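You operate a simulated robot arm through the tools that you are given. There is no shell and no other tool.

You are at the controls of a simulated robot arm. One attempt, no reset.

JOB
Test both caps on the brass seat: GOOD on the white mat, WEAK in the blue tub.
Fine: one press of the test button for each cap. Set down upright: blue cap, yellow cap.

It is judged by the outcome, as a careful person would: the job done as asked, and still so three seconds after it is handed in. It fails if anything else is knocked over, pushed out of place, dropped, spilled or broken. Lids that push on must go on centred and level and be pressed home; caps that screw on are set level and turned clockwise until they are tight.

ROBOT AND FRAMES
A 7-joint arm with a three-finger gripper, fixed in place. Base frame: the origin is on the floor under the middle of its stand, x ahead of it, y to its left, z up; the work surface is at about z = 90. Lengths are in cm, angles in degrees, forces in N, time in s.
It reaches about 134.2 cm from its shoulder. Its first joint turns from -166.0 to 166.0 degrees. Payload 2.69 kg.
The TCP is the grasp point between the finger pads, 3 cm short of the fingertips. In the tool frame z runs along the fingers and y along their closing line. The gripper opens to 12.8 cm; its body begins 11.7 cm behind the TCP.
Orientation is that of the tool frame in the base frame, as a unit quaternion [x, y, z, w]. With the fingers straight down and closing along the base's y, the tool's x points along the base's -x, its y along +y and its z along -z.

CONTROLS
- The arm moves only by the tool move_arm. Its argument "commands" is a list of rows, each a list of 3 entries, a list of its own where there are three numbers: the opening in per cent of the stroke, from 0 (shut) to 100 (fully open), then the shift along the base's x, y, z in cm, then the turn, a rotation vector about the base's x, y, z in degrees. In form: [[grip, [tx, ty, tz], [rx, ry, rz]], ...]. A call has 1 to 20 rows; each row shifts and turns the commanded pose from where the row before left it. A row lasts 0.2 s, in which the tool goes at most 5 cm and 8.6 degrees; a call with a longer step from one row to the next is refused whole, and so is a gripper value outside its range. A pose out of reach is approached as far as the arm can. The call stops where the force on the tool passes 40 N (or 10 N more than at its start, if that is more) or the arm is blocked; 0.2 s more then pass. The fingers move at their own pace (about 12.7 cm/s each) and stop on an object; they squeeze with about 24 N. The grip force told is the motor's: it shows also when the fingers shut on nothing. Time passes only in rows, and 0.2 s behind the last, so rows that do not move let the fingers close. It gives the time, the measured TCP pose, the force on the tool (base axes), the opening and the grip force at its end, in the units of the frame above (readings bear some noise), with the torque about the TCP (base axes, N m) and any sound that the robot's microphone picked up.
- Cameras (640 x 400 px; columns grow to the right, rows downward): "scene" is fixed at [21.87, -50.04, 166.82]; the picture's right is [0.93, -0.36, 0.00], its down [-0.14, -0.37, -0.92] and it looks along [0.33, 0.86, -0.39] (base axes); focal length 333 px, centre (320, 200). "wrist" rides on the gripper at [5.8, 5.4, -13.1] in the tool frame; the picture's right is [-0.68, 0.74, 0.00], its down [-0.62, -0.57, -0.55] and it looks along [-0.40, -0.37, 0.84] (tool axes); focal length 234 px, centre (320, 200). There is no depth. A picture from a camera that has moved, and an enlarged one, comes with that camera's place and axes in the base frame and with its lens.
- camera(camera): a new picture of that camera. The clock stands still meanwhile.
- move_column(by): moves the trunk up (or, below 0, down) by that many cm; the arm rides with it, the base frame stays. It gives what a move gives, with no picture.
- inspect(camera, box): a new picture of the part [left, top, right, bottom] of that camera's present view, enlarged. The clock stands still meanwhile.
- job_done(): hands the job in; it is judged then, once.

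Nothing tells you positions but the pictures and the camera data. Unless the task says otherwise, let go and move clear before handing in.

The tools are called after "Emit:" as name(argument=value, ...) on one line, values as JSON. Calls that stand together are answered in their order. move_arm: Moves the arm, as the interface text tells. Its arguments: {"type":"object","properties":{"commands":{"type":"array"}},"required":["commands"]} The other tools are called the same way: move_column (by) moves the trunk up or down; camera (camera) takes a picture; inspect (camera, box) takes an enlarged picture of a part of a camera's view; job_done () hands the job in.

At the start:

```text
clock: 0.0
tcp_pos: [29.24, 68.59, 125.7]
tcp_rot: [0.0, 1.0, 0.0, -0.001]
contact_force: [0.5, -0.4, -0.1]
wrist_torque: [0.0, 0.0, 0.03]
opening: 12.82
grasp_force: 0.0
trunk travel left (down, up): [-15.0, 20.0]
```

scene: 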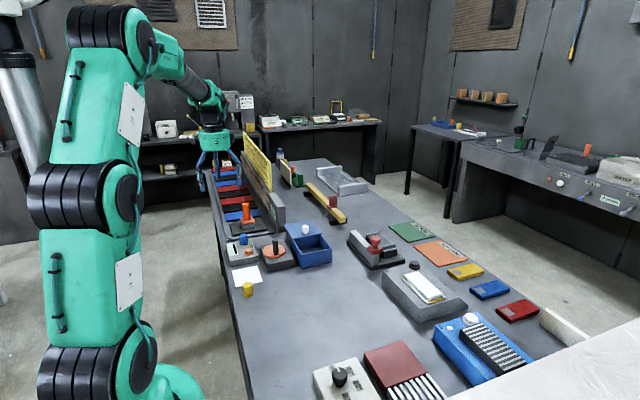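
wrist: 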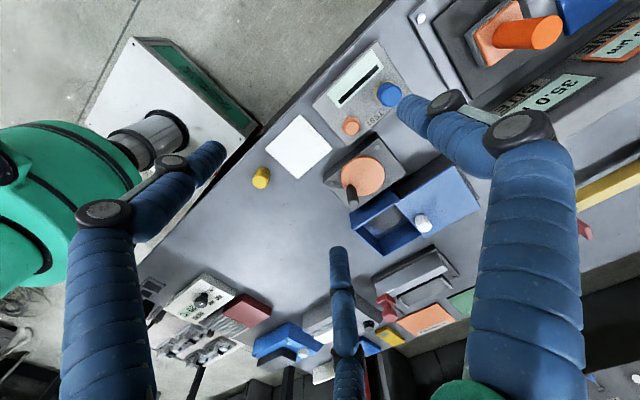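

I see a long bench with a tester (grey box with a brass seat and a button), a white mat, a blue tub and a yellow cap, and what may be a blue cap on the tester. I'll take enlarged pictures to locate them before moving.

Emit:
inspect(camera="scene", box=[200, 190, 360, 310])

Emit:
inspect(camera="wrist", box=[230, 60, 490, 270])

Emit:
inspect(camera="scene", box=[190, 120, 350, 220])

```text
3.33 times, centred on (280, 250) of scene
camera zoom: at [21.87, -50.04, 166.82], right [0.93, -0.36, 0.0], down [-0.14, -0.37, -0.92], along [0.33, 0.86, -0.39], focal length 1109 px, centre (453, 33)
```

zoom: 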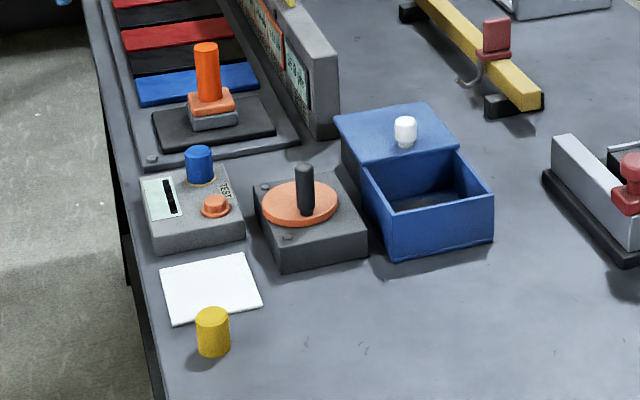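

```text
1.90 times, centred on (360, 165) of wrist
camera zoom: at [23.45, 74.0, 138.83], right [0.68, 0.74, 0.0], down [0.62, -0.57, 0.55], along [0.4, -0.37, -0.84], focal length 446 px, centre (244, 267)
```

zoom: 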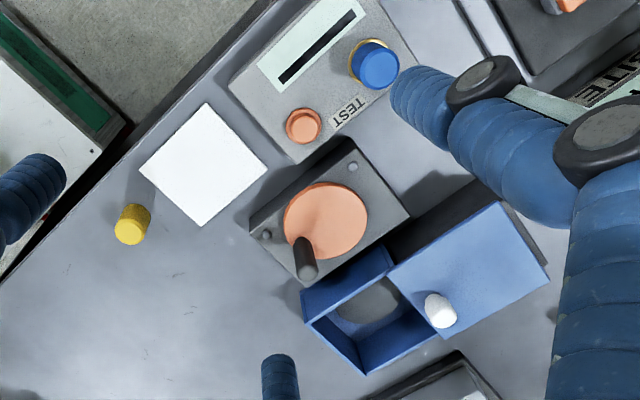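

```text
4.00 times, centred on (270, 170) of scene
camera zoom: at [21.87, -50.04, 166.82], right [0.93, -0.36, 0.0], down [-0.14, -0.37, -0.92], along [0.33, 0.86, -0.39], focal length 1331 px, centre (520, 320)
```

zoom: 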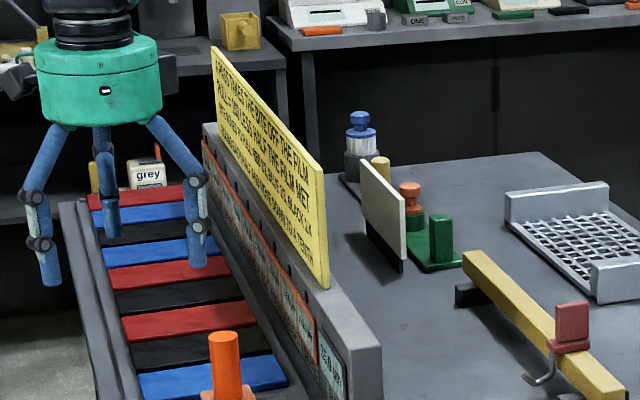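

The tester with the blue cap on its seat is near (36, 78), its button near (36.5, 70), the mat near (33.5, 58.5), the yellow cap near (32.3, 47.7) and the tub opening near (60, 62). I'll enlarge each of these for detail.

Emit:
inspect(camera="scene", box=[225, 215, 275, 247])

Emit:
inspect(camera="scene", box=[275, 210, 335, 260])

Emit:
inspect(camera="wrist", box=[340, 150, 500, 260])

Emit:
inspect(camera="wrist", box=[310, 40, 420, 150])

Emit:
inspect(camera="scene", box=[225, 250, 275, 300])

```text
12.50 times, centred on (250, 231) of scene
camera zoom: at [21.87, -50.04, 166.82], right [0.93, -0.36, 0.0], down [-0.14, -0.37, -0.92], along [0.33, 0.86, -0.39], focal length 4160 px, centre (1195, -188)
```

zoom: 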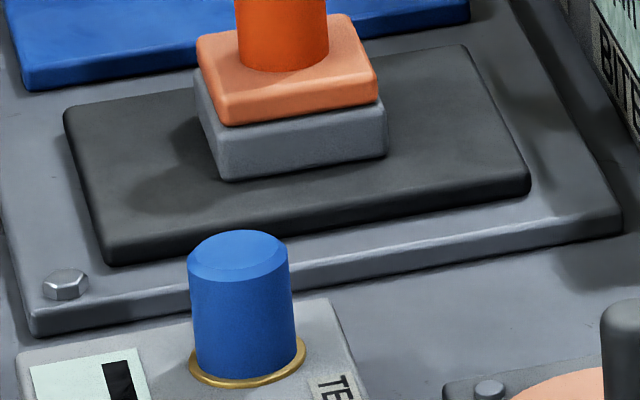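

```text
8.00 times, centred on (305, 235) of scene
camera zoom: at [21.87, -50.04, 166.82], right [0.93, -0.36, 0.0], down [-0.14, -0.37, -0.92], along [0.33, 0.86, -0.39], focal length 2662 px, centre (440, -80)
```

zoom: 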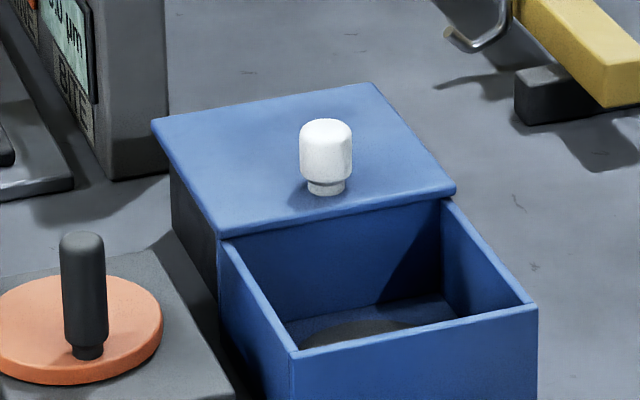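

```text
3.64 times, centred on (420, 205) of wrist
camera zoom: at [23.45, 74.0, 138.83], right [0.68, 0.74, 0.0], down [0.62, -0.57, 0.55], along [0.4, -0.37, -0.84], focal length 852 px, centre (-44, 182)
```

zoom: 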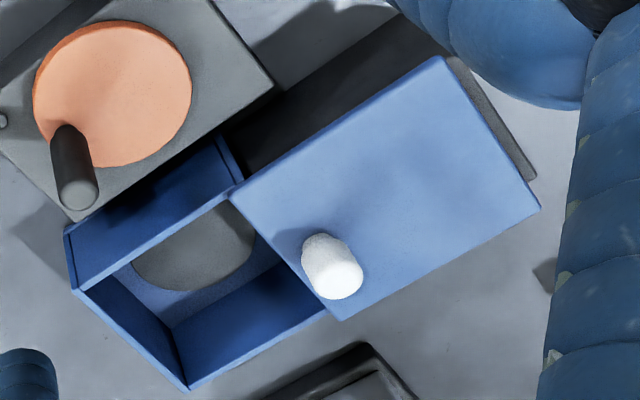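

```text
3.64 times, centred on (365, 95) of wrist
camera zoom: at [23.45, 74.0, 138.83], right [0.68, 0.74, 0.0], down [0.62, -0.57, 0.55], along [0.4, -0.37, -0.84], focal length 852 px, centre (156, 582)
```

zoom: 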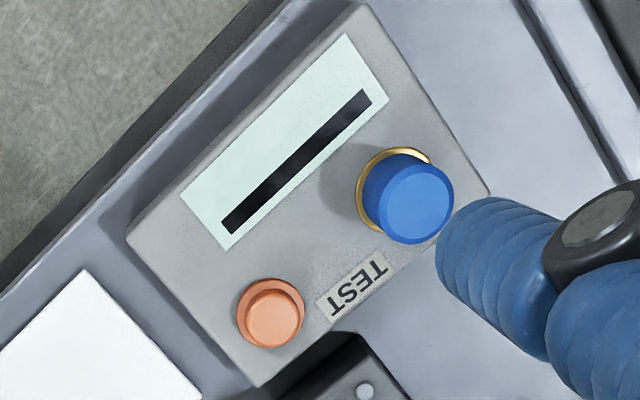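

```text
8.00 times, centred on (250, 275) of scene
camera zoom: at [21.87, -50.04, 166.82], right [0.93, -0.36, 0.0], down [-0.14, -0.37, -0.92], along [0.33, 0.86, -0.39], focal length 2662 px, centre (880, -400)
```

zoom: 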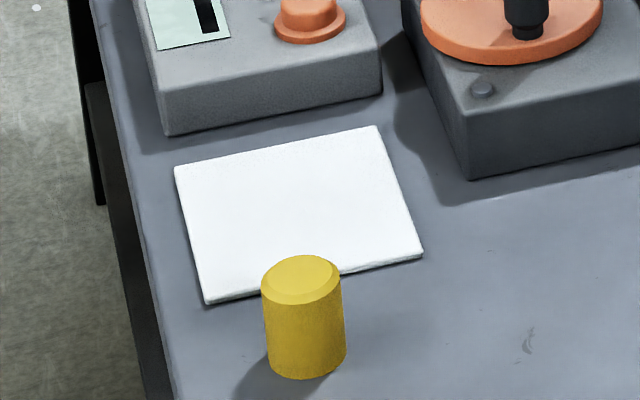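

The tub opening spans about x 54.8–67.8 and y 55.6–67.8 with its rim near z 97, and the lid's knob is just beyond it. Next I'll check the finger layout and the back of the tester.

Emit:
inspect(camera="scene", box=[185, 90, 265, 200])

Emit:
move_arm(commands=[[50, [0, 0, 0], [0, 0, 0]], [50, [0, 0, 0], [0, 0, 0]], [50, [0, 0, 0], [0, 0, 0]]])

Emit:
inspect(camera="scene", box=[185, 90, 265, 200])

Emit:
camera(camera="wrist")

```text
3.64 times, centred on (225, 145) of scene
camera zoom: at [21.87, -50.04, 166.82], right [0.93, -0.36, 0.0], down [-0.14, -0.37, -0.92], along [0.33, 0.86, -0.39], focal length 1210 px, centre (666, 400)
```

zoom: 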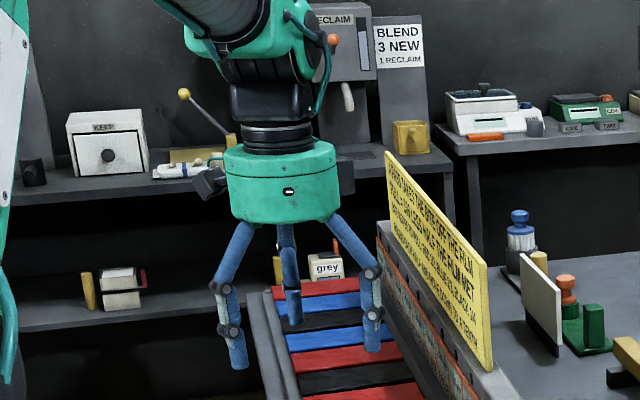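

```text
clock: 0.8
tcp_pos: [29.26, 68.55, 125.75]
tcp_rot: [0.0, 1.0, 0.0, 0.0]
contact_force: [0.7, 0.2, 0.5]
wrist_torque: [-0.01, 0.0, 0.03]
opening: 6.39
grasp_force: 0.0
trunk travel left (down, up): [-15.0, 20.0]
```

```text
3.64 times, centred on (225, 145) of scene
camera zoom: at [21.87, -50.04, 166.82], right [0.93, -0.36, 0.0], down [-0.14, -0.37, -0.92], along [0.33, 0.86, -0.39], focal length 1210 px, centre (666, 400)
```

zoom: 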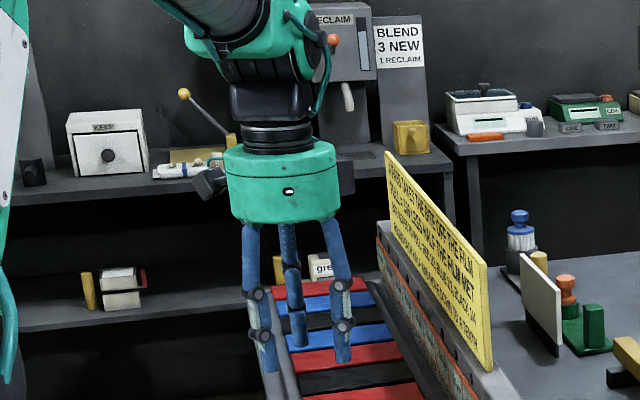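

```text
taken
camera wrist: at [23.45, 74.0, 138.84], right [0.68, 0.74, 0.0], down [0.62, -0.57, 0.55], along [0.4, -0.37, -0.84], focal length 234 px, centre (320, 200)
```

wrist: 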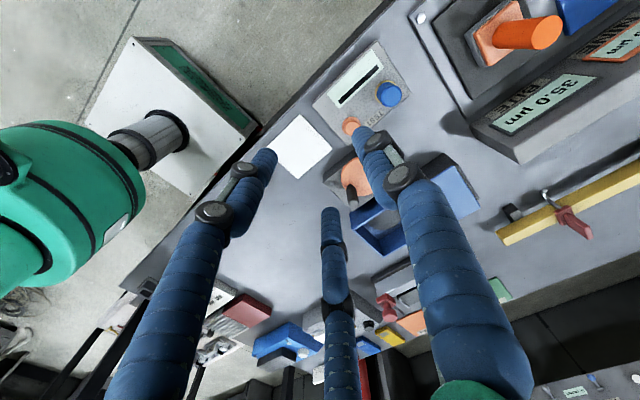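

The fingers close radially, one at +y and the other two at 210° and 330°. I'll shut the gripper and move above the test button, so the blue cap already on the seat is tested first, then take a close look.

Emit:
move_arm(commands=[[0, [0.9, 0.2, -1.5], [0, 0, 0]], [0, [0.9, 0.2, -1.5], [0, 0, 0]], [0, [0.9, 0.2, -1.5], [0, 0, 0]], [0, [0.9, 0.2, -1.5], [0, 0, 0]], [0, [0.9, 0.2, -1.5], [0, 0, 0]], [0, [0.9, 0.2, -1.5], [0, 0, 0]], [0, [0.9, 0.1, -1.5], [0, 0, 0]], [0, [0.9, 0.1, -1.5], [0, 0, 0]], [0, [0, 0, -1.5], [0, 0, 0]], [0, [0, 0, -1.5], [0, 0, 0]]])

Emit:
camera(camera="wrist")

Emit:
inspect(camera="scene", box=[200, 160, 300, 260])

```text
clock: 3.0
tcp_pos: [36.45, 70.06, 110.74]
tcp_rot: [0.0, 1.0, 0.0, 0.0]
contact_force: [0.4, -0.4, -0.3]
wrist_torque: [0.0, 0.03, -0.01]
opening: 0.21
grasp_force: 23.9
trunk travel left (down, up): [-15.0, 20.0]
```

```text
taken
camera wrist: at [30.67, 75.43, 123.85], right [0.68, 0.74, 0.0], down [0.62, -0.57, 0.55], along [0.4, -0.37, -0.84], focal length 234 px, centre (320, 200)
```

wrist: 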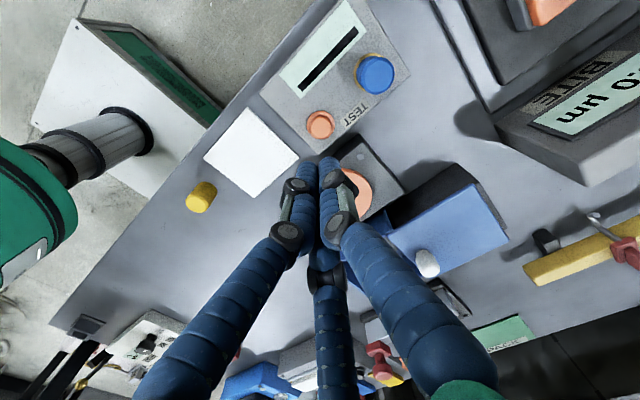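

```text
4.00 times, centred on (250, 210) of scene
camera zoom: at [21.87, -50.04, 166.82], right [0.93, -0.36, 0.0], down [-0.14, -0.37, -0.92], along [0.33, 0.86, -0.39], focal length 1331 px, centre (600, 160)
```

zoom: 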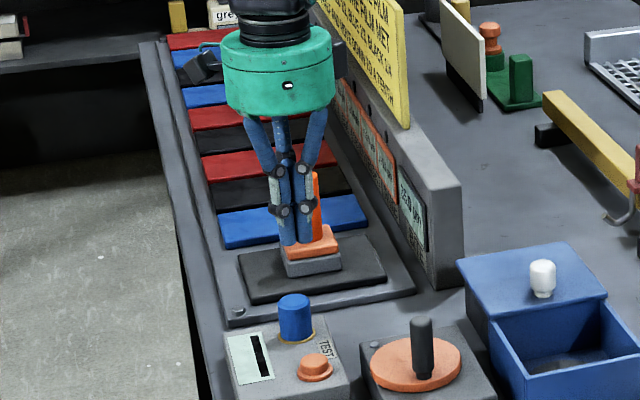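

The gripper is shut above the button at about z 110. I'll enlarge the tester view to fix the button and seat positions more exactly.

Emit:
inspect(camera="wrist", box=[250, 30, 430, 210])

Emit:
inspect(camera="scene", box=[228, 215, 298, 265])

```text
2.22 times, centred on (340, 120) of wrist
camera zoom: at [30.67, 75.43, 123.85], right [0.68, 0.74, 0.0], down [0.62, -0.57, 0.55], along [0.4, -0.37, -0.84], focal length 520 px, centre (276, 378)
```

zoom: 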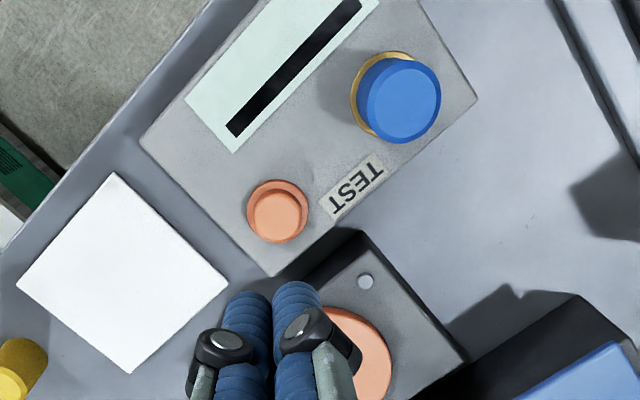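

```text
8.00 times, centred on (263, 240) of scene
camera zoom: at [21.87, -50.04, 166.82], right [0.93, -0.36, 0.0], down [-0.14, -0.37, -0.92], along [0.33, 0.86, -0.39], focal length 2662 px, centre (776, -120)
```

zoom: 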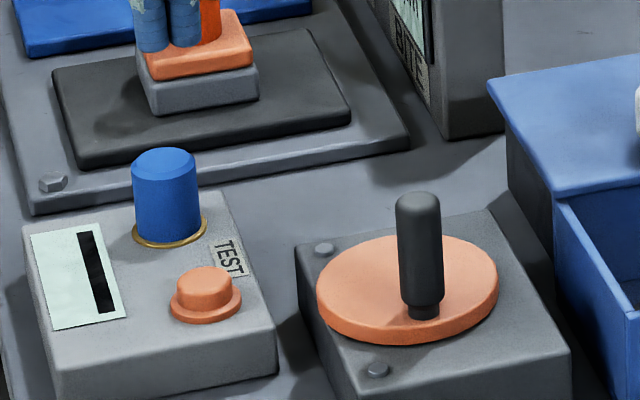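

The button top is at about (36.7, 70.0, 94.9) and the blue cap stands upright on the seat at (36.1, 78.0) with its base near z 93.7. I'll lower the shut fingers to just above the button, away from the cap.

Emit:
move_arm(commands=[[0, [0.25, 0, -2], [0, 0, 0]], [0, [0, 0, -2], [0, 0, 0]], [0, [0, 0, -2], [0, 0, 0]], [0, [0, 0, -2], [0, 0, 0]], [0, [0, 0, -1.5], [0, 0, 0]], [0, [0, 0, -1], [0, 0, 0]], [0, [0, 0, -0.7], [0, 0, 0]], [0, [0, 0, 0], [0, 0, 0]]])

Emit:
inspect(camera="scene", box=[228, 205, 298, 255])

Emit:
inspect(camera="wrist", box=[220, 60, 420, 260])

```text
clock: 4.8
tcp_pos: [36.63, 70.09, 99.56]
tcp_rot: [0.0, 1.0, 0.0, 0.0]
contact_force: [0.1, 0.2, -0.1]
wrist_torque: [-0.03, 0.0, -0.01]
opening: 0.24
grasp_force: 24.4
trunk travel left (down, up): [-15.0, 20.0]
```

```text
8.00 times, centred on (263, 230) of scene
camera zoom: at [21.87, -50.04, 166.82], right [0.93, -0.36, 0.0], down [-0.14, -0.37, -0.92], along [0.33, 0.86, -0.39], focal length 2662 px, centre (776, -40)
```

zoom: 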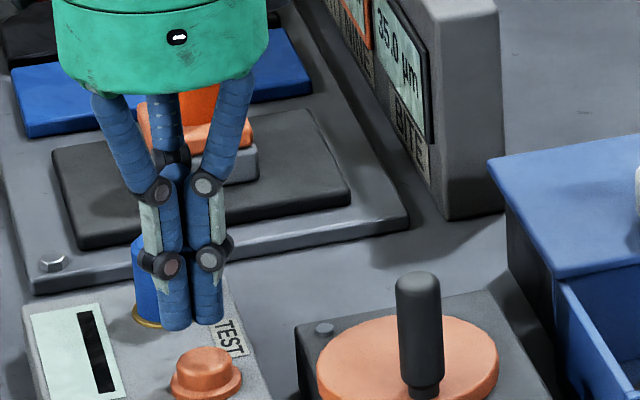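

```text
2.00 times, centred on (320, 160) of wrist
camera zoom: at [30.85, 75.43, 112.64], right [0.68, 0.74, 0.0], down [0.62, -0.57, 0.55], along [0.4, -0.37, -0.84], focal length 468 px, centre (320, 280)
```

zoom: 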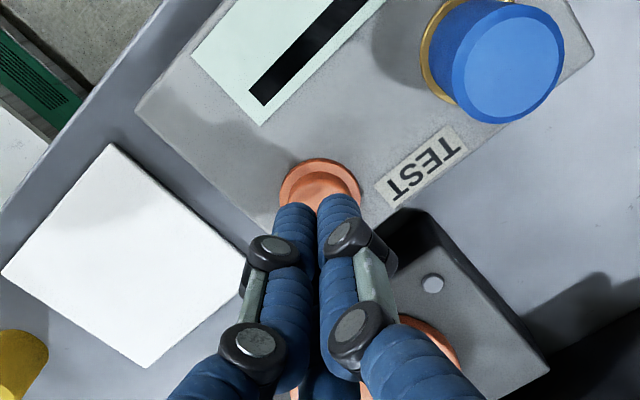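

The fingertips are about 2 cm above the button and well aligned with it. I'll shift very slightly to centre and approach contact.

Emit:
move_arm(commands=[[0, [0.1, -0.05, -0.3], [0, 0, 0]], [0, [0.1, -0.05, -0.3], [0, 0, 0]], [0, [0, 0, -0.3], [0, 0, 0]], [0, [0, 0, -0.3], [0, 0, 0]], [0, [0, 0, -0.2], [0, 0, 0]], [0, [0, 0, 0], [0, 0, 0]]])

Emit:
inspect(camera="scene", box=[228, 215, 278, 255])

Emit:
inspect(camera="wrist", box=[250, 60, 390, 180])

```text
clock: 6.2
tcp_pos: [36.71, 69.87, 98.19]
tcp_rot: [0.0, 1.0, 0.001, 0.0]
contact_force: [-1.0, -0.5, -0.9]
wrist_torque: [0.01, 0.03, -0.02]
opening: 0.2
grasp_force: 23.8
trunk travel left (down, up): [-15.0, 20.0]
```

```text
10.00 times, centred on (253, 235) of scene
camera zoom: at [21.87, -50.04, 166.82], right [0.93, -0.36, 0.0], down [-0.14, -0.37, -0.92], along [0.33, 0.86, -0.39], focal length 3328 px, centre (990, -150)
```

zoom: 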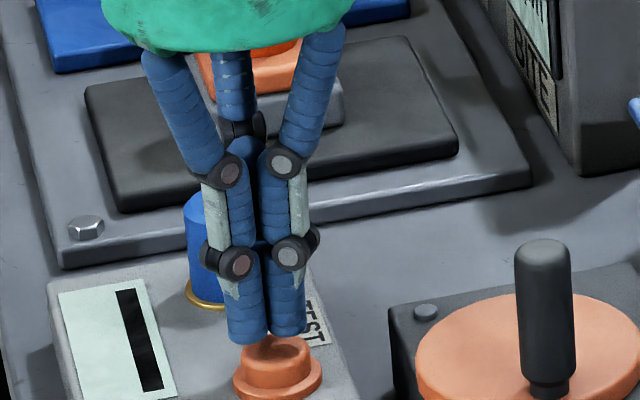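

```text
3.33 times, centred on (320, 120) of wrist
camera zoom: at [31.01, 75.35, 111.22], right [0.68, 0.74, 0.0], down [0.62, -0.56, 0.55], along [0.4, -0.37, -0.84], focal length 781 px, centre (320, 467)
```

zoom: 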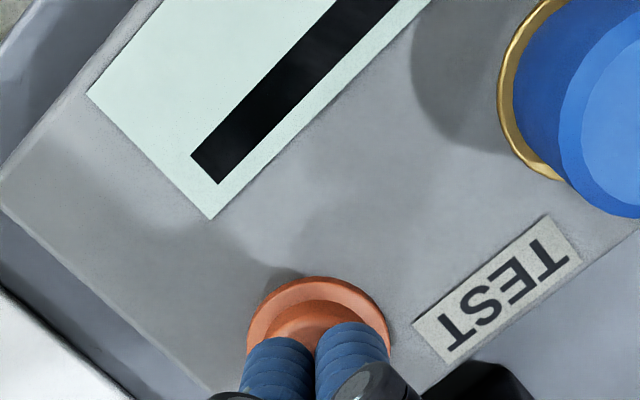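

No contact yet at TCP z 98.2, and the tips are over the button. I'll centre a touch more and press slowly, watching the force and sound.

Emit:
move_arm(commands=[[0, [0.15, -0.1, 0], [0, 0, 0]], [0, [0, 0, -0.15], [0, 0, 0]], [0, [0, 0, -0.15], [0, 0, 0]], [0, [0, 0, -0.15], [0, 0, 0]], [0, [0, 0, -0.1], [0, 0, 0]], [0, [0, 0, 0], [0, 0, 0]]])

```text
clock: 7.6
tcp_pos: [37.02, 69.9, 97.48]
tcp_rot: [0.0, 1.0, 0.0, 0.001]
contact_force: [-0.1, 0.1, 1.5]
wrist_torque: [0.0, 0.02, -0.01]
opening: 0.22
grasp_force: 24.2
trunk travel left (down, up): [-15.0, 20.0]
```

There is a light upward force of about 1.5 N, so contact may be starting. I'll keep pressing in small steps.

Emit:
move_arm(commands=[[0, [0, 0, -0.1], [0, 0, 0]], [0, [0, 0, -0.1], [0, 0, 0]], [0, [0, 0, -0.05], [0, 0, 0]]])

```text
clock: 8.4
tcp_pos: [37.11, 69.87, 97.38]
tcp_rot: [0.0, 1.0, 0.0, 0.0]
contact_force: [-0.7, 0.8, 0.2]
wrist_torque: [-0.01, 0.0, -0.01]
opening: 0.22
grasp_force: 24.1
trunk travel left (down, up): [-15.0, 20.0]
```

That was just noise, so there is still no contact. I'll continue down slowly.

Emit:
move_arm(commands=[[0, [0, 0, -0.1], [0, 0, 0]], [0, [0, 0, -0.1], [0, 0, 0]], [0, [0, 0, -0.1], [0, 0, 0]], [0, [0, 0, 0], [0, 0, 0]]])

Emit:
inspect(camera="scene", box=[228, 215, 278, 255])

Emit:
inspect(camera="wrist", box=[250, 60, 390, 180])

```text
clock: 9.4
tcp_pos: [36.82, 69.84, 97.13]
tcp_rot: [0.0, 1.0, 0.0, 0.0]
contact_force: [1.8, 0.5, 1.9]
wrist_torque: [-0.05, 0.0, -0.03]
opening: 0.25
grasp_force: 24.1
trunk travel left (down, up): [-15.0, 20.0]
```

```text
10.00 times, centred on (253, 235) of scene
camera zoom: at [21.87, -50.04, 166.82], right [0.93, -0.36, 0.0], down [-0.14, -0.37, -0.92], along [0.33, 0.86, -0.39], focal length 3328 px, centre (990, -150)
```

zoom: 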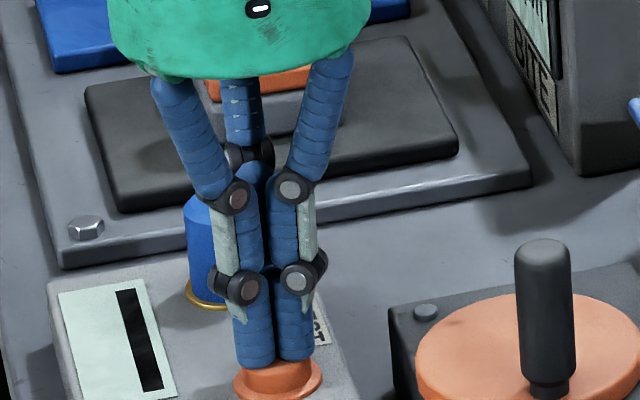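

```text
3.33 times, centred on (320, 120) of wrist
camera zoom: at [31.22, 75.22, 110.11], right [0.68, 0.74, 0.0], down [0.62, -0.57, 0.55], along [0.4, -0.37, -0.84], focal length 781 px, centre (320, 467)
```

zoom: 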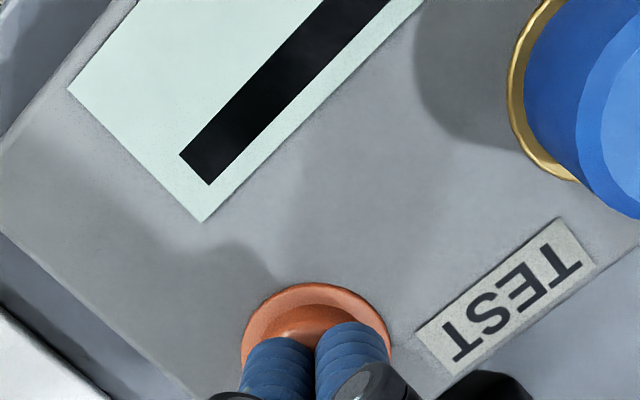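

The tips now sit right over the button in both views. I'll keep going down in small steps.

Emit:
move_arm(commands=[[0, [0, 0, -0.1], [0, 0, 0]], [0, [0, 0, -0.1], [0, 0, 0]], [0, [0, 0, -0.1], [0, 0, 0]], [0, [0, 0, 0], [0, 0, 0]]])

```text
clock: 10.4
tcp_pos: [36.97, 69.76, 96.7]
tcp_rot: [0.0, 1.0, -0.001, -0.001]
contact_force: [0.8, 1.7, 3.0]
wrist_torque: [0.03, 0.04, -0.03]
opening: 0.23
grasp_force: 24.0
trunk travel left (down, up): [-15.0, 20.0]
heard: click
```

A click was heard, so the button was pressed once. I'll look at the display before lifting.

Emit:
inspect(camera="wrist", box=[250, 20, 390, 140])

Emit:
inspect(camera="scene", box=[228, 225, 278, 265])

```text
3.33 times, centred on (320, 80) of wrist
camera zoom: at [31.22, 75.21, 109.82], right [0.68, 0.74, 0.0], down [0.62, -0.57, 0.55], along [0.4, -0.37, -0.84], focal length 781 px, centre (320, 600)
```

zoom: 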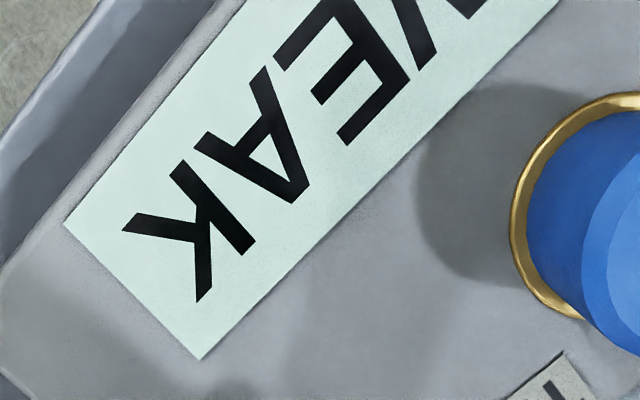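

```text
10.00 times, centred on (253, 245) of scene
camera zoom: at [21.87, -50.04, 166.82], right [0.93, -0.36, 0.0], down [-0.14, -0.37, -0.92], along [0.33, 0.86, -0.39], focal length 3328 px, centre (990, -250)
```

zoom: 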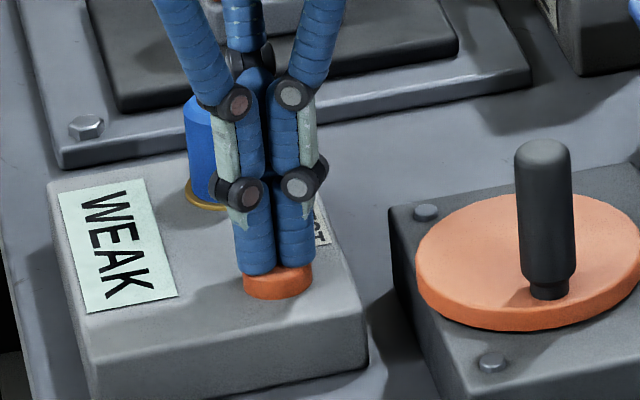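

The display reads WEAK for the blue cap, so it goes in the blue tub. I'll lift straight off the button, then move above the blue cap with the fingers half open.

Emit:
move_arm(commands=[[0, [0, 0, 0.5], [0, 0, 0]], [0, [0, 0, 1], [0, 0, 0]], [0, [0, 0, 2], [0, 0, 0]], [0, [0, 0, 3], [0, 0, 0]], [0, [0, 0, 3], [0, 0, 0]], [0, [0, 0, 3], [0, 0, 0]], [0, [0, 0, 2], [0, 0, 0]], [30, [-0.1, 2, 0], [0, 0, 0]], [50, [-0.1, 2, 0], [0, 0, 0]], [50, [-0.1, 2, 0], [0, 0, 0]], [50, [-0.2, 2.1, 0], [0, 0, 0]], [50, [0, 0, 0], [0, 0, 0]]])

Emit:
camera(camera="wrist")

Emit:
inspect(camera="scene", box=[210, 170, 290, 250])

```text
clock: 13.0
tcp_pos: [36.36, 78.0, 110.97]
tcp_rot: [0.0, 1.0, 0.0, 0.001]
contact_force: [-0.4, 0.5, -1.7]
wrist_torque: [-0.06, -0.01, 0.02]
opening: 6.4
grasp_force: 0.1
trunk travel left (down, up): [-15.0, 20.0]
```

```text
taken
camera wrist: at [30.61, 83.42, 124.24], right [0.68, 0.74, 0.0], down [0.62, -0.56, 0.55], along [0.4, -0.37, -0.84], focal length 234 px, centre (320, 200)
```

wrist: 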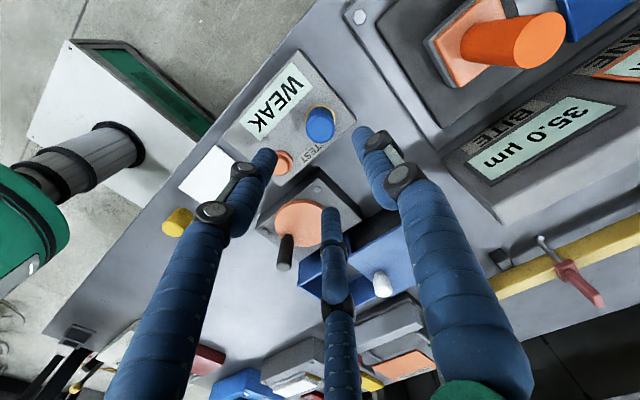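

```text
5.00 times, centred on (250, 210) of scene
camera zoom: at [21.87, -50.04, 166.82], right [0.93, -0.36, 0.0], down [-0.14, -0.37, -0.92], along [0.33, 0.86, -0.39], focal length 1664 px, centre (670, 150)
```

zoom: 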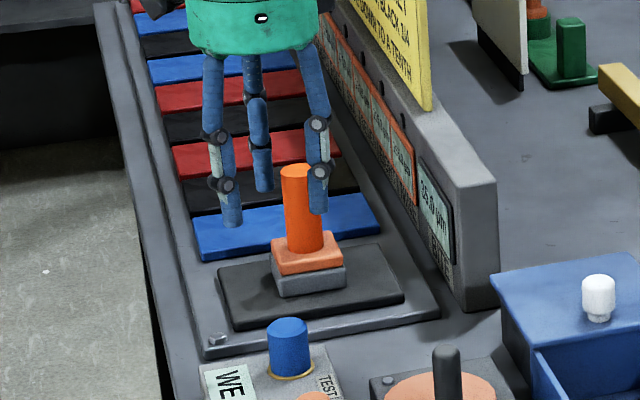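

The fingers are half open above the blue cap and near centred. I'll descend so the tips are just above the cap top and recheck.

Emit:
move_arm(commands=[[50, [0.2, -0.2, -1.5], [0, 0, 0]], [50, [0, 0, -2], [0, 0, 0]], [50, [0, 0, -2], [0, 0, 0]], [50, [0, 0, -2], [0, 0, 0]], [50, [0, 0, -1.5], [0, 0, 0]], [50, [0, 0, -0.5], [0, 0, 0]], [50, [0, 0, 0], [0, 0, 0]]])

Emit:
inspect(camera="wrist", box=[220, 60, 420, 260])

Emit:
inspect(camera="scene", box=[225, 195, 285, 245])

```text
clock: 14.6
tcp_pos: [36.61, 77.74, 101.81]
tcp_rot: [0.0, 1.0, 0.0, 0.0]
contact_force: [1.0, -0.6, 0.2]
wrist_torque: [-0.02, 0.02, -0.02]
opening: 6.39
grasp_force: 0.0
trunk travel left (down, up): [-15.0, 20.0]
```

```text
2.00 times, centred on (320, 160) of wrist
camera zoom: at [30.98, 82.99, 114.89], right [0.68, 0.74, 0.0], down [0.62, -0.57, 0.55], along [0.4, -0.37, -0.84], focal length 468 px, centre (320, 280)
```

zoom: 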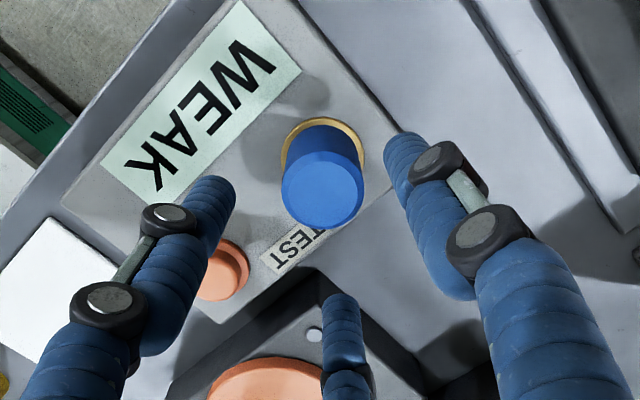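

```text
8.00 times, centred on (255, 220) of scene
camera zoom: at [21.87, -50.04, 166.82], right [0.93, -0.36, 0.0], down [-0.14, -0.37, -0.92], along [0.33, 0.86, -0.39], focal length 2662 px, centre (840, 40)
```

zoom: 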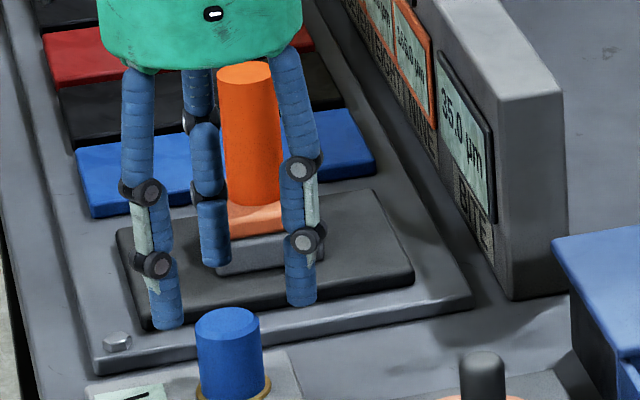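

The cap lies between the three fingers with good clearance, off-centre by only about 0.2 cm. I'll correct that, descend around the cap and close on it.

Emit:
move_arm(commands=[[50, [-0.15, 0.25, -0.6], [0, 0, 0]], [50, [0, 0, -1], [0, 0, 0]], [50, [0, 0, -1], [0, 0, 0]], [50, [0, 0, -1], [0, 0, 0]], [50, [0, 0, -0.6], [0, 0, 0]], [50, [0, 0, -0.3], [0, 0, 0]], [50, [0, 0, 0], [0, 0, 0]]])

Emit:
inspect(camera="wrist", box=[220, 60, 420, 260])

Emit:
inspect(camera="scene", box=[225, 205, 285, 255])

```text
clock: 16.2
tcp_pos: [36.44, 78.19, 97.2]
tcp_rot: [0.001, 1.0, 0.0, 0.0]
contact_force: [-0.5, 0.0, 0.3]
wrist_torque: [0.01, 0.05, 0.04]
opening: 6.42
grasp_force: 0.2
trunk travel left (down, up): [-15.0, 20.0]
```

```text
2.00 times, centred on (320, 160) of wrist
camera zoom: at [30.73, 83.41, 110.35], right [0.68, 0.74, 0.0], down [0.62, -0.57, 0.55], along [0.4, -0.37, -0.84], focal length 468 px, centre (320, 280)
```

zoom: 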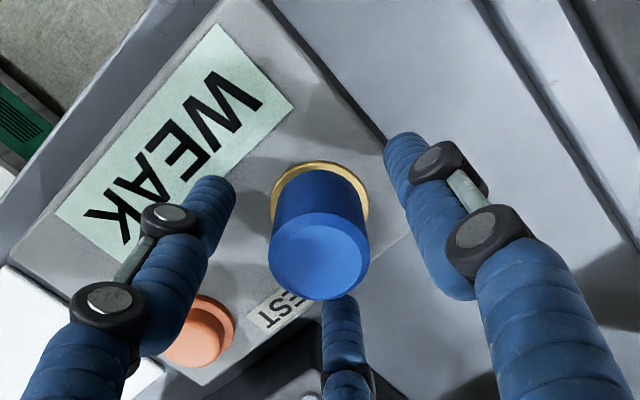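

```text
8.00 times, centred on (255, 230) of scene
camera zoom: at [21.87, -50.04, 166.82], right [0.93, -0.36, 0.0], down [-0.14, -0.37, -0.92], along [0.33, 0.86, -0.39], focal length 2662 px, centre (840, -40)
```

zoom: 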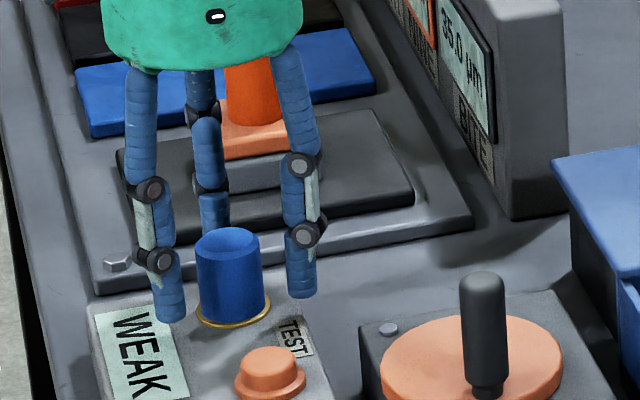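

The cap is centred between the fingers in both views. I'll close on it, then check.

Emit:
move_arm(commands=[[40, [0, 0, 0], [0, 0, 0]], [32, [0, 0, 0], [0, 0, 0]], [28, [0, 0, 0], [0, 0, 0]], [20, [0, 0, 0], [0, 0, 0]], [10, [0, 0, 0], [0, 0, 0]], [10, [0, 0, 0], [0, 0, 0]]])

Emit:
inspect(camera="wrist", box=[220, 60, 420, 260])

Emit:
inspect(camera="scene", box=[225, 205, 285, 255])

```text
clock: 17.6
tcp_pos: [36.42, 78.08, 97.13]
tcp_rot: [0.001, 1.0, 0.0, -0.001]
contact_force: [0.6, 0.3, 0.3]
wrist_torque: [0.0, 0.0, 0.04]
opening: 3.72
grasp_force: 18.7
trunk travel left (down, up): [-15.0, 20.0]
```

```text
2.00 times, centred on (320, 160) of wrist
camera zoom: at [30.73, 83.41, 110.34], right [0.68, 0.74, 0.0], down [0.62, -0.57, 0.55], along [0.4, -0.37, -0.84], focal length 468 px, centre (320, 280)
```

zoom: 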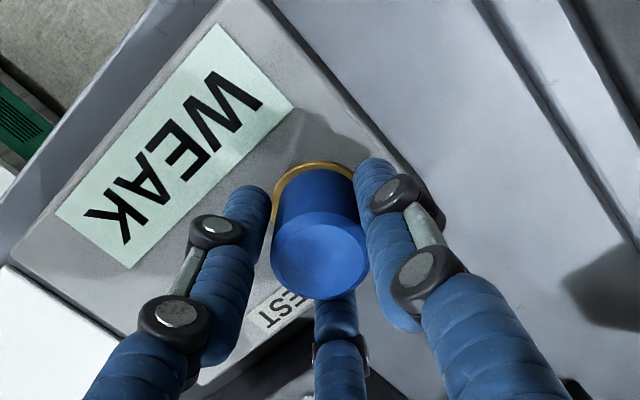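

```text
8.00 times, centred on (255, 230) of scene
camera zoom: at [21.87, -50.04, 166.82], right [0.93, -0.36, 0.0], down [-0.14, -0.37, -0.92], along [0.33, 0.86, -0.39], focal length 2662 px, centre (840, -40)
```

zoom: 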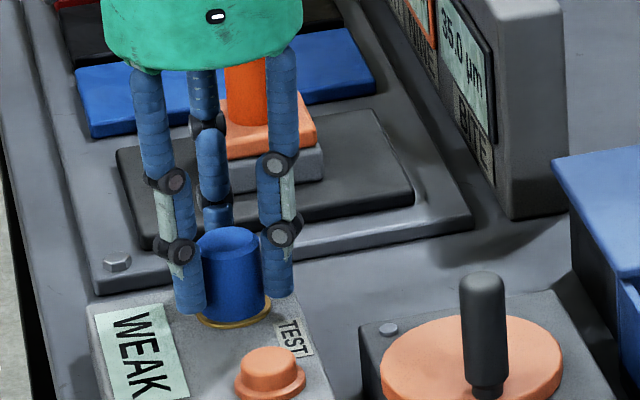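

The blue cap is held (opening 3.7 cm) and the seat position is recorded at (36.5, 78.0). I'll tighten the grip and lift straight up.

Emit:
move_arm(commands=[[0, [0, 0, 0], [0, 0, 0]], [0, [0, 0, 0], [0, 0, 0]], [0, [0, 0, 0.4], [0, 0, 0]], [0, [0, 0, 0.6], [0, 0, 0]], [0, [0, 0, 1], [0, 0, 0]], [0, [0, 0, 1.5], [0, 0, 0]], [0, [0, 0, 2], [0, 0, 0]], [0, [0, 0, 2.5], [0, 0, 0]], [0, [0, 0, 2.5], [0, 0, 0]], [0, [0, 0, 2.5], [0, 0, 0]], [0, [0, 0, 1.5], [0, 0, 0]], [0, [0, 0, 0.5], [0, 0, 0]]])

Emit:
inspect(camera="scene", box=[215, 165, 295, 255])

Emit:
camera(camera="wrist")

```text
clock: 20.2
tcp_pos: [36.41, 77.95, 112.24]
tcp_rot: [-0.001, 1.0, 0.0, -0.001]
contact_force: [0.3, 0.2, 0.9]
wrist_torque: [0.04, -0.02, 0.02]
opening: 3.69
grasp_force: 24.0
trunk travel left (down, up): [-15.0, 20.0]
```

```text
4.44 times, centred on (255, 210) of scene
camera zoom: at [21.87, -50.04, 166.82], right [0.93, -0.36, 0.0], down [-0.14, -0.37, -0.92], along [0.33, 0.86, -0.39], focal length 1479 px, centre (609, 156)
```

zoom: 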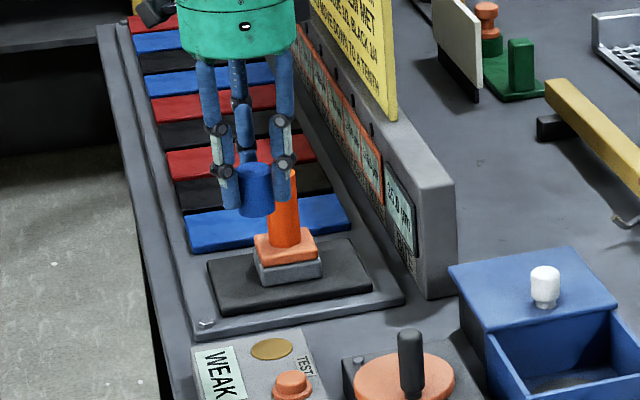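

```text
taken
camera wrist: at [30.65, 83.38, 125.33], right [0.68, 0.74, 0.0], down [0.62, -0.56, 0.55], along [0.4, -0.37, -0.84], focal length 234 px, centre (320, 200)
```

wrist: 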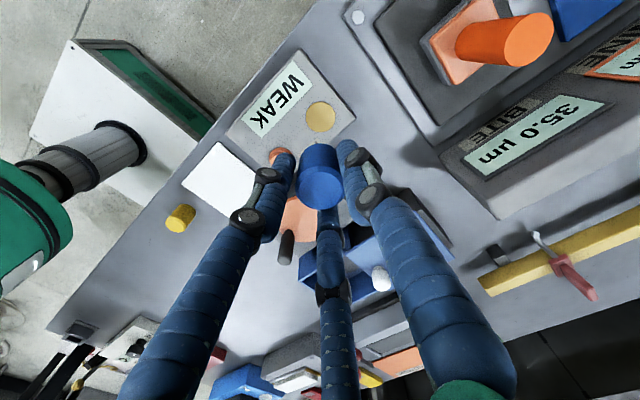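

The cap is held securely, and the seat is a flat brass disc. I'll carry the cap over to above the tub opening.

Emit:
move_arm(commands=[[0, [1, -0.7, 0.2], [0, 0, 0]], [0, [2, -1.35, 0.2], [0, 0, 0]], [0, [2, -1.35, 0], [0, 0, 0]], [0, [2, -1.35, 0], [0, 0, 0]], [0, [2, -1.35, 0], [0, 0, 0]], [0, [2, -1.35, 0], [0, 0, 0]], [0, [2, -1.35, 0], [0, 0, 0]], [0, [2, -1.35, 0], [0, 0, 0]], [0, [2, -1.35, 0], [0, 0, 0]], [0, [2, -1.35, 0], [0, 0, 0]], [0, [2, -1.35, 0], [0, 0, 0]], [0, [2, -1.35, 0], [0, 0, 0]], [0, [1.9, -1.2, 0], [0, 0, 0]], [0, [0, 0, 0], [0, 0, 0]]])

Emit:
camera(camera="wrist")

Emit:
inspect(camera="scene", box=[255, 170, 355, 270])

```text
clock: 23.2
tcp_pos: [61.51, 61.13, 112.55]
tcp_rot: [-0.001, 1.0, -0.001, 0.0]
contact_force: [0.2, -0.7, -0.6]
wrist_torque: [0.03, 0.02, -0.02]
opening: 3.68
grasp_force: 23.6
trunk travel left (down, up): [-15.0, 20.0]
```

```text
taken
camera wrist: at [55.86, 66.55, 125.71], right [0.68, 0.74, 0.0], down [0.62, -0.57, 0.55], along [0.4, -0.37, -0.84], focal length 234 px, centre (320, 200)
```

wrist: 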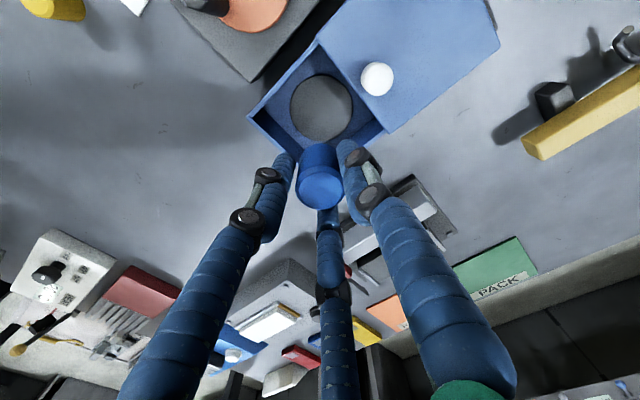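

```text
4.00 times, centred on (305, 220) of scene
camera zoom: at [21.87, -50.04, 166.82], right [0.93, -0.36, 0.0], down [-0.14, -0.37, -0.92], along [0.33, 0.86, -0.39], focal length 1331 px, centre (380, 120)
```

zoom: 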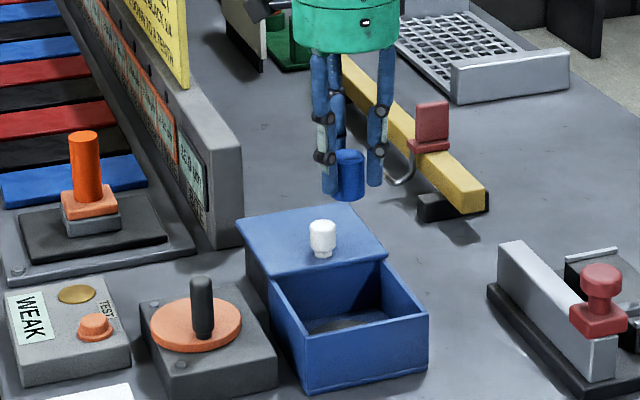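

The tub floor has a grey disc in it, and the cap is over the opening within about half a centimetre. I'll nudge to centre, lower to rim level and check.

Emit:
move_arm(commands=[[0, [-0.3, 0.15, -1], [0, 0, 0]], [0, [0, 0, -2], [0, 0, 0]], [0, [0, 0, -2], [0, 0, 0]], [0, [0, 0, -2], [0, 0, 0]], [0, [0, 0, -1.5], [0, 0, 0]], [0, [0, 0, -1], [0, 0, 0]], [0, [0, 0, -0.6], [0, 0, 0]], [0, [0, 0, 0], [0, 0, 0]]])

Emit:
camera(camera="wrist")

Emit:
inspect(camera="scene", box=[265, 180, 355, 270])

```text
clock: 25.0
tcp_pos: [61.17, 61.38, 102.49]
tcp_rot: [0.0, 1.0, 0.0, 0.0]
contact_force: [0.8, -0.7, -0.3]
wrist_torque: [-0.01, -0.01, 0.01]
opening: 3.68
grasp_force: 24.0
trunk travel left (down, up): [-15.0, 20.0]
```

```text
taken
camera wrist: at [55.41, 66.8, 115.65], right [0.68, 0.74, 0.0], down [0.62, -0.56, 0.55], along [0.4, -0.37, -0.84], focal length 234 px, centre (320, 200)
```

wrist: 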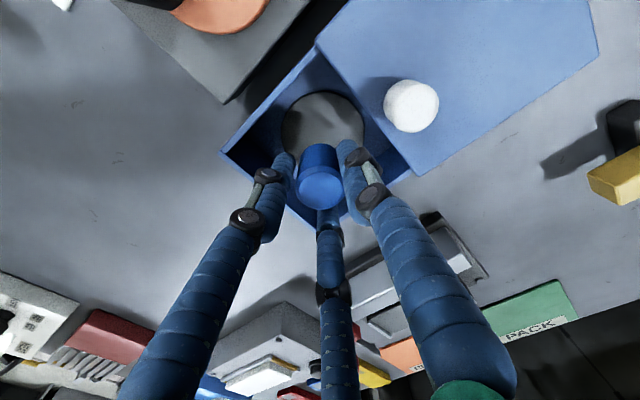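

```text
4.44 times, centred on (310, 225) of scene
camera zoom: at [21.87, -50.04, 166.82], right [0.93, -0.36, 0.0], down [-0.14, -0.37, -0.92], along [0.33, 0.86, -0.39], focal length 1479 px, centre (364, 89)
```

zoom: 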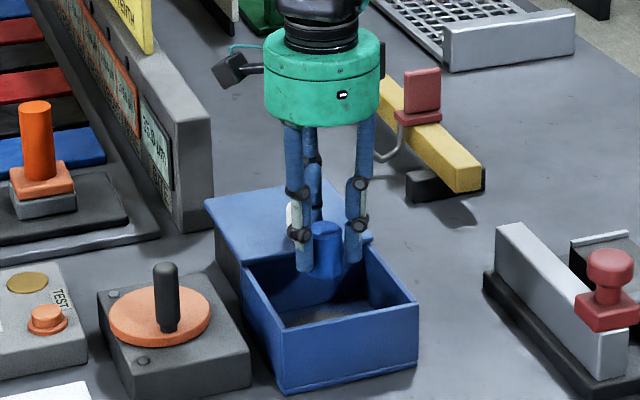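

The cap is centred over the opening with clear space to the knob and walls. I'll shift slightly away from the knob and lower into the tub.

Emit:
move_arm(commands=[[0, [0.1, -0.4, -0.5], [0, 0, 0]], [0, [0, 0, -1], [0, 0, 0]], [0, [0, 0, -1], [0, 0, 0]], [0, [0, 0, -1], [0, 0, 0]], [0, [0, 0, -1], [0, 0, 0]], [0, [0, 0, -0.8], [0, 0, 0]], [0, [0, 0, -0.4], [0, 0, 0]], [0, [0, 0, -0.3], [0, 0, 0]], [0, [0, 0, 0], [0, 0, 0]]])

Emit:
inspect(camera="scene", box=[275, 200, 345, 270])

Emit:
camera(camera="wrist")

```text
clock: 27.0
tcp_pos: [61.31, 61.07, 96.54]
tcp_rot: [0.0, 1.0, 0.0, 0.0]
contact_force: [-0.2, 0.1, 0.5]
wrist_torque: [0.02, -0.01, -0.01]
opening: 3.72
grasp_force: 23.5
trunk travel left (down, up): [-15.0, 20.0]
```

```text
5.71 times, centred on (310, 235) of scene
camera zoom: at [21.87, -50.04, 166.82], right [0.93, -0.36, 0.0], down [-0.14, -0.37, -0.92], along [0.33, 0.86, -0.39], focal length 1902 px, centre (377, 0)
```

zoom: 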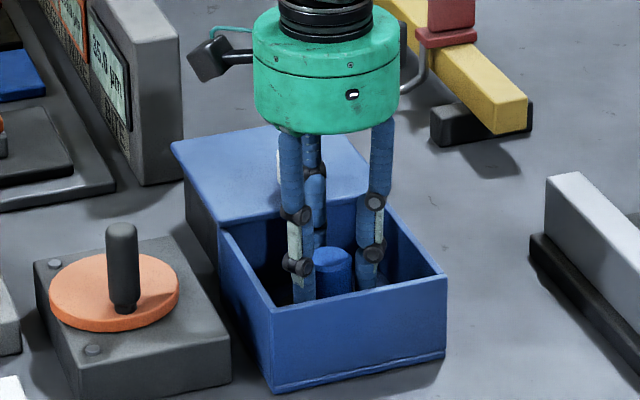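

```text
taken
camera wrist: at [55.49, 66.37, 109.57], right [0.68, 0.74, 0.0], down [0.62, -0.56, 0.55], along [0.4, -0.37, -0.84], focal length 234 px, centre (320, 200)
```

wrist: 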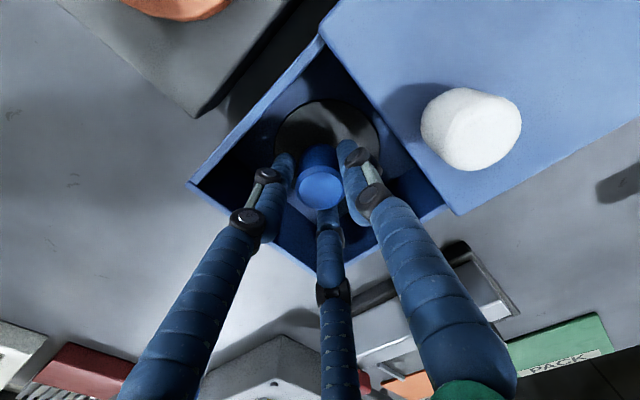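

The cap is inside the tub with clear walls all round. I'll descend gently to the floor, watching the force.

Emit:
move_arm(commands=[[0, [0, 0, -0.3], [0, 0, 0]], [0, [0, 0, -0.3], [0, 0, 0]], [0, [0, 0, -0.3], [0, 0, 0]], [0, [0, 0, -0.2], [0, 0, 0]], [0, [0, 0, -0.2], [0, 0, 0]], [0, [0, 0, 0], [0, 0, 0]]])

```text
clock: 28.4
tcp_pos: [61.38, 61.06, 95.25]
tcp_rot: [0.0, 1.0, 0.0, 0.001]
contact_force: [0.0, 0.1, 0.5]
wrist_torque: [-0.02, -0.04, 0.0]
opening: 3.69
grasp_force: 24.3
trunk travel left (down, up): [-15.0, 20.0]
```

There is still no contact at z 95.2, so I'll continue in 0.1 cm steps.

Emit:
move_arm(commands=[[0, [0, 0, -0.15], [0, 0, 0]], [0, [0, 0, -0.15], [0, 0, 0]], [0, [0, 0, -0.1], [0, 0, 0]], [0, [0, 0, -0.1], [0, 0, 0]], [0, [0, 0, 0], [0, 0, 0]]])

```text
clock: 29.6
tcp_pos: [61.2, 60.97, 95.07]
tcp_rot: [0.0, 1.0, 0.002, 0.001]
contact_force: [-1.4, -4.5, 24.4]
wrist_torque: [-0.31, 0.09, -0.03]
opening: 3.7
grasp_force: 24.4
trunk travel left (down, up): [-15.0, 20.0]
```

The cap is touching the tub floor at about 24 N. I'll ease off slightly to unload it and look before releasing.

Emit:
move_arm(commands=[[0, [0, 0, 0.15], [0, 0, 0]], [0, [0, 0, 0.05], [0, 0, 0]], [0, [0, 0, 0], [0, 0, 0]]])

Emit:
inspect(camera="scene", box=[285, 220, 345, 270])

Emit:
inspect(camera="wrist", box=[240, 80, 420, 260])

```text
clock: 30.4
tcp_pos: [61.23, 60.87, 94.91]
tcp_rot: [0.0, 1.0, 0.0, 0.0]
contact_force: [2.6, 2.7, 16.1]
wrist_torque: [-0.07, -0.11, 0.03]
opening: 3.69
grasp_force: 24.1
trunk travel left (down, up): [-15.0, 20.0]
```

```text
8.00 times, centred on (315, 245) of scene
camera zoom: at [21.87, -50.04, 166.82], right [0.93, -0.36, 0.0], down [-0.14, -0.37, -0.92], along [0.33, 0.86, -0.39], focal length 2662 px, centre (360, -160)
```

zoom: 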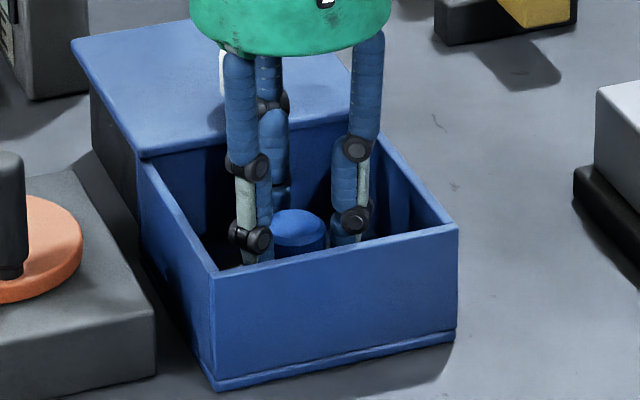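

```text
2.22 times, centred on (330, 170) of wrist
camera zoom: at [55.5, 66.33, 108.09], right [0.68, 0.74, 0.0], down [0.62, -0.57, 0.55], along [0.41, -0.37, -0.84], focal length 520 px, centre (298, 267)
```

zoom: 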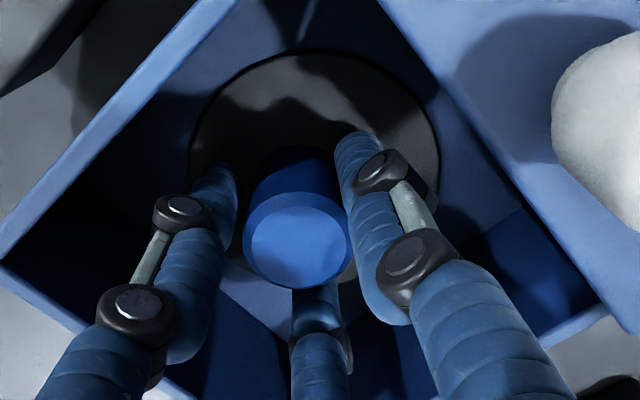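

The cap stands on the grey disc inside the tub, still loaded with about 16 N. I'll unload a bit more, then open the fingers slowly to about 42%.

Emit:
move_arm(commands=[[0, [0, 0, 0.1], [0, 0, 0]], [0, [0, 0, 0], [0, 0, 0]]])

```text
clock: 31.0
tcp_pos: [61.15, 60.89, 95.0]
tcp_rot: [0.0, 1.0, 0.0, 0.0]
contact_force: [2.4, 5.8, 6.8]
wrist_torque: [0.11, -0.15, 0.04]
opening: 3.7
grasp_force: 24.4
trunk travel left (down, up): [-15.0, 20.0]
```

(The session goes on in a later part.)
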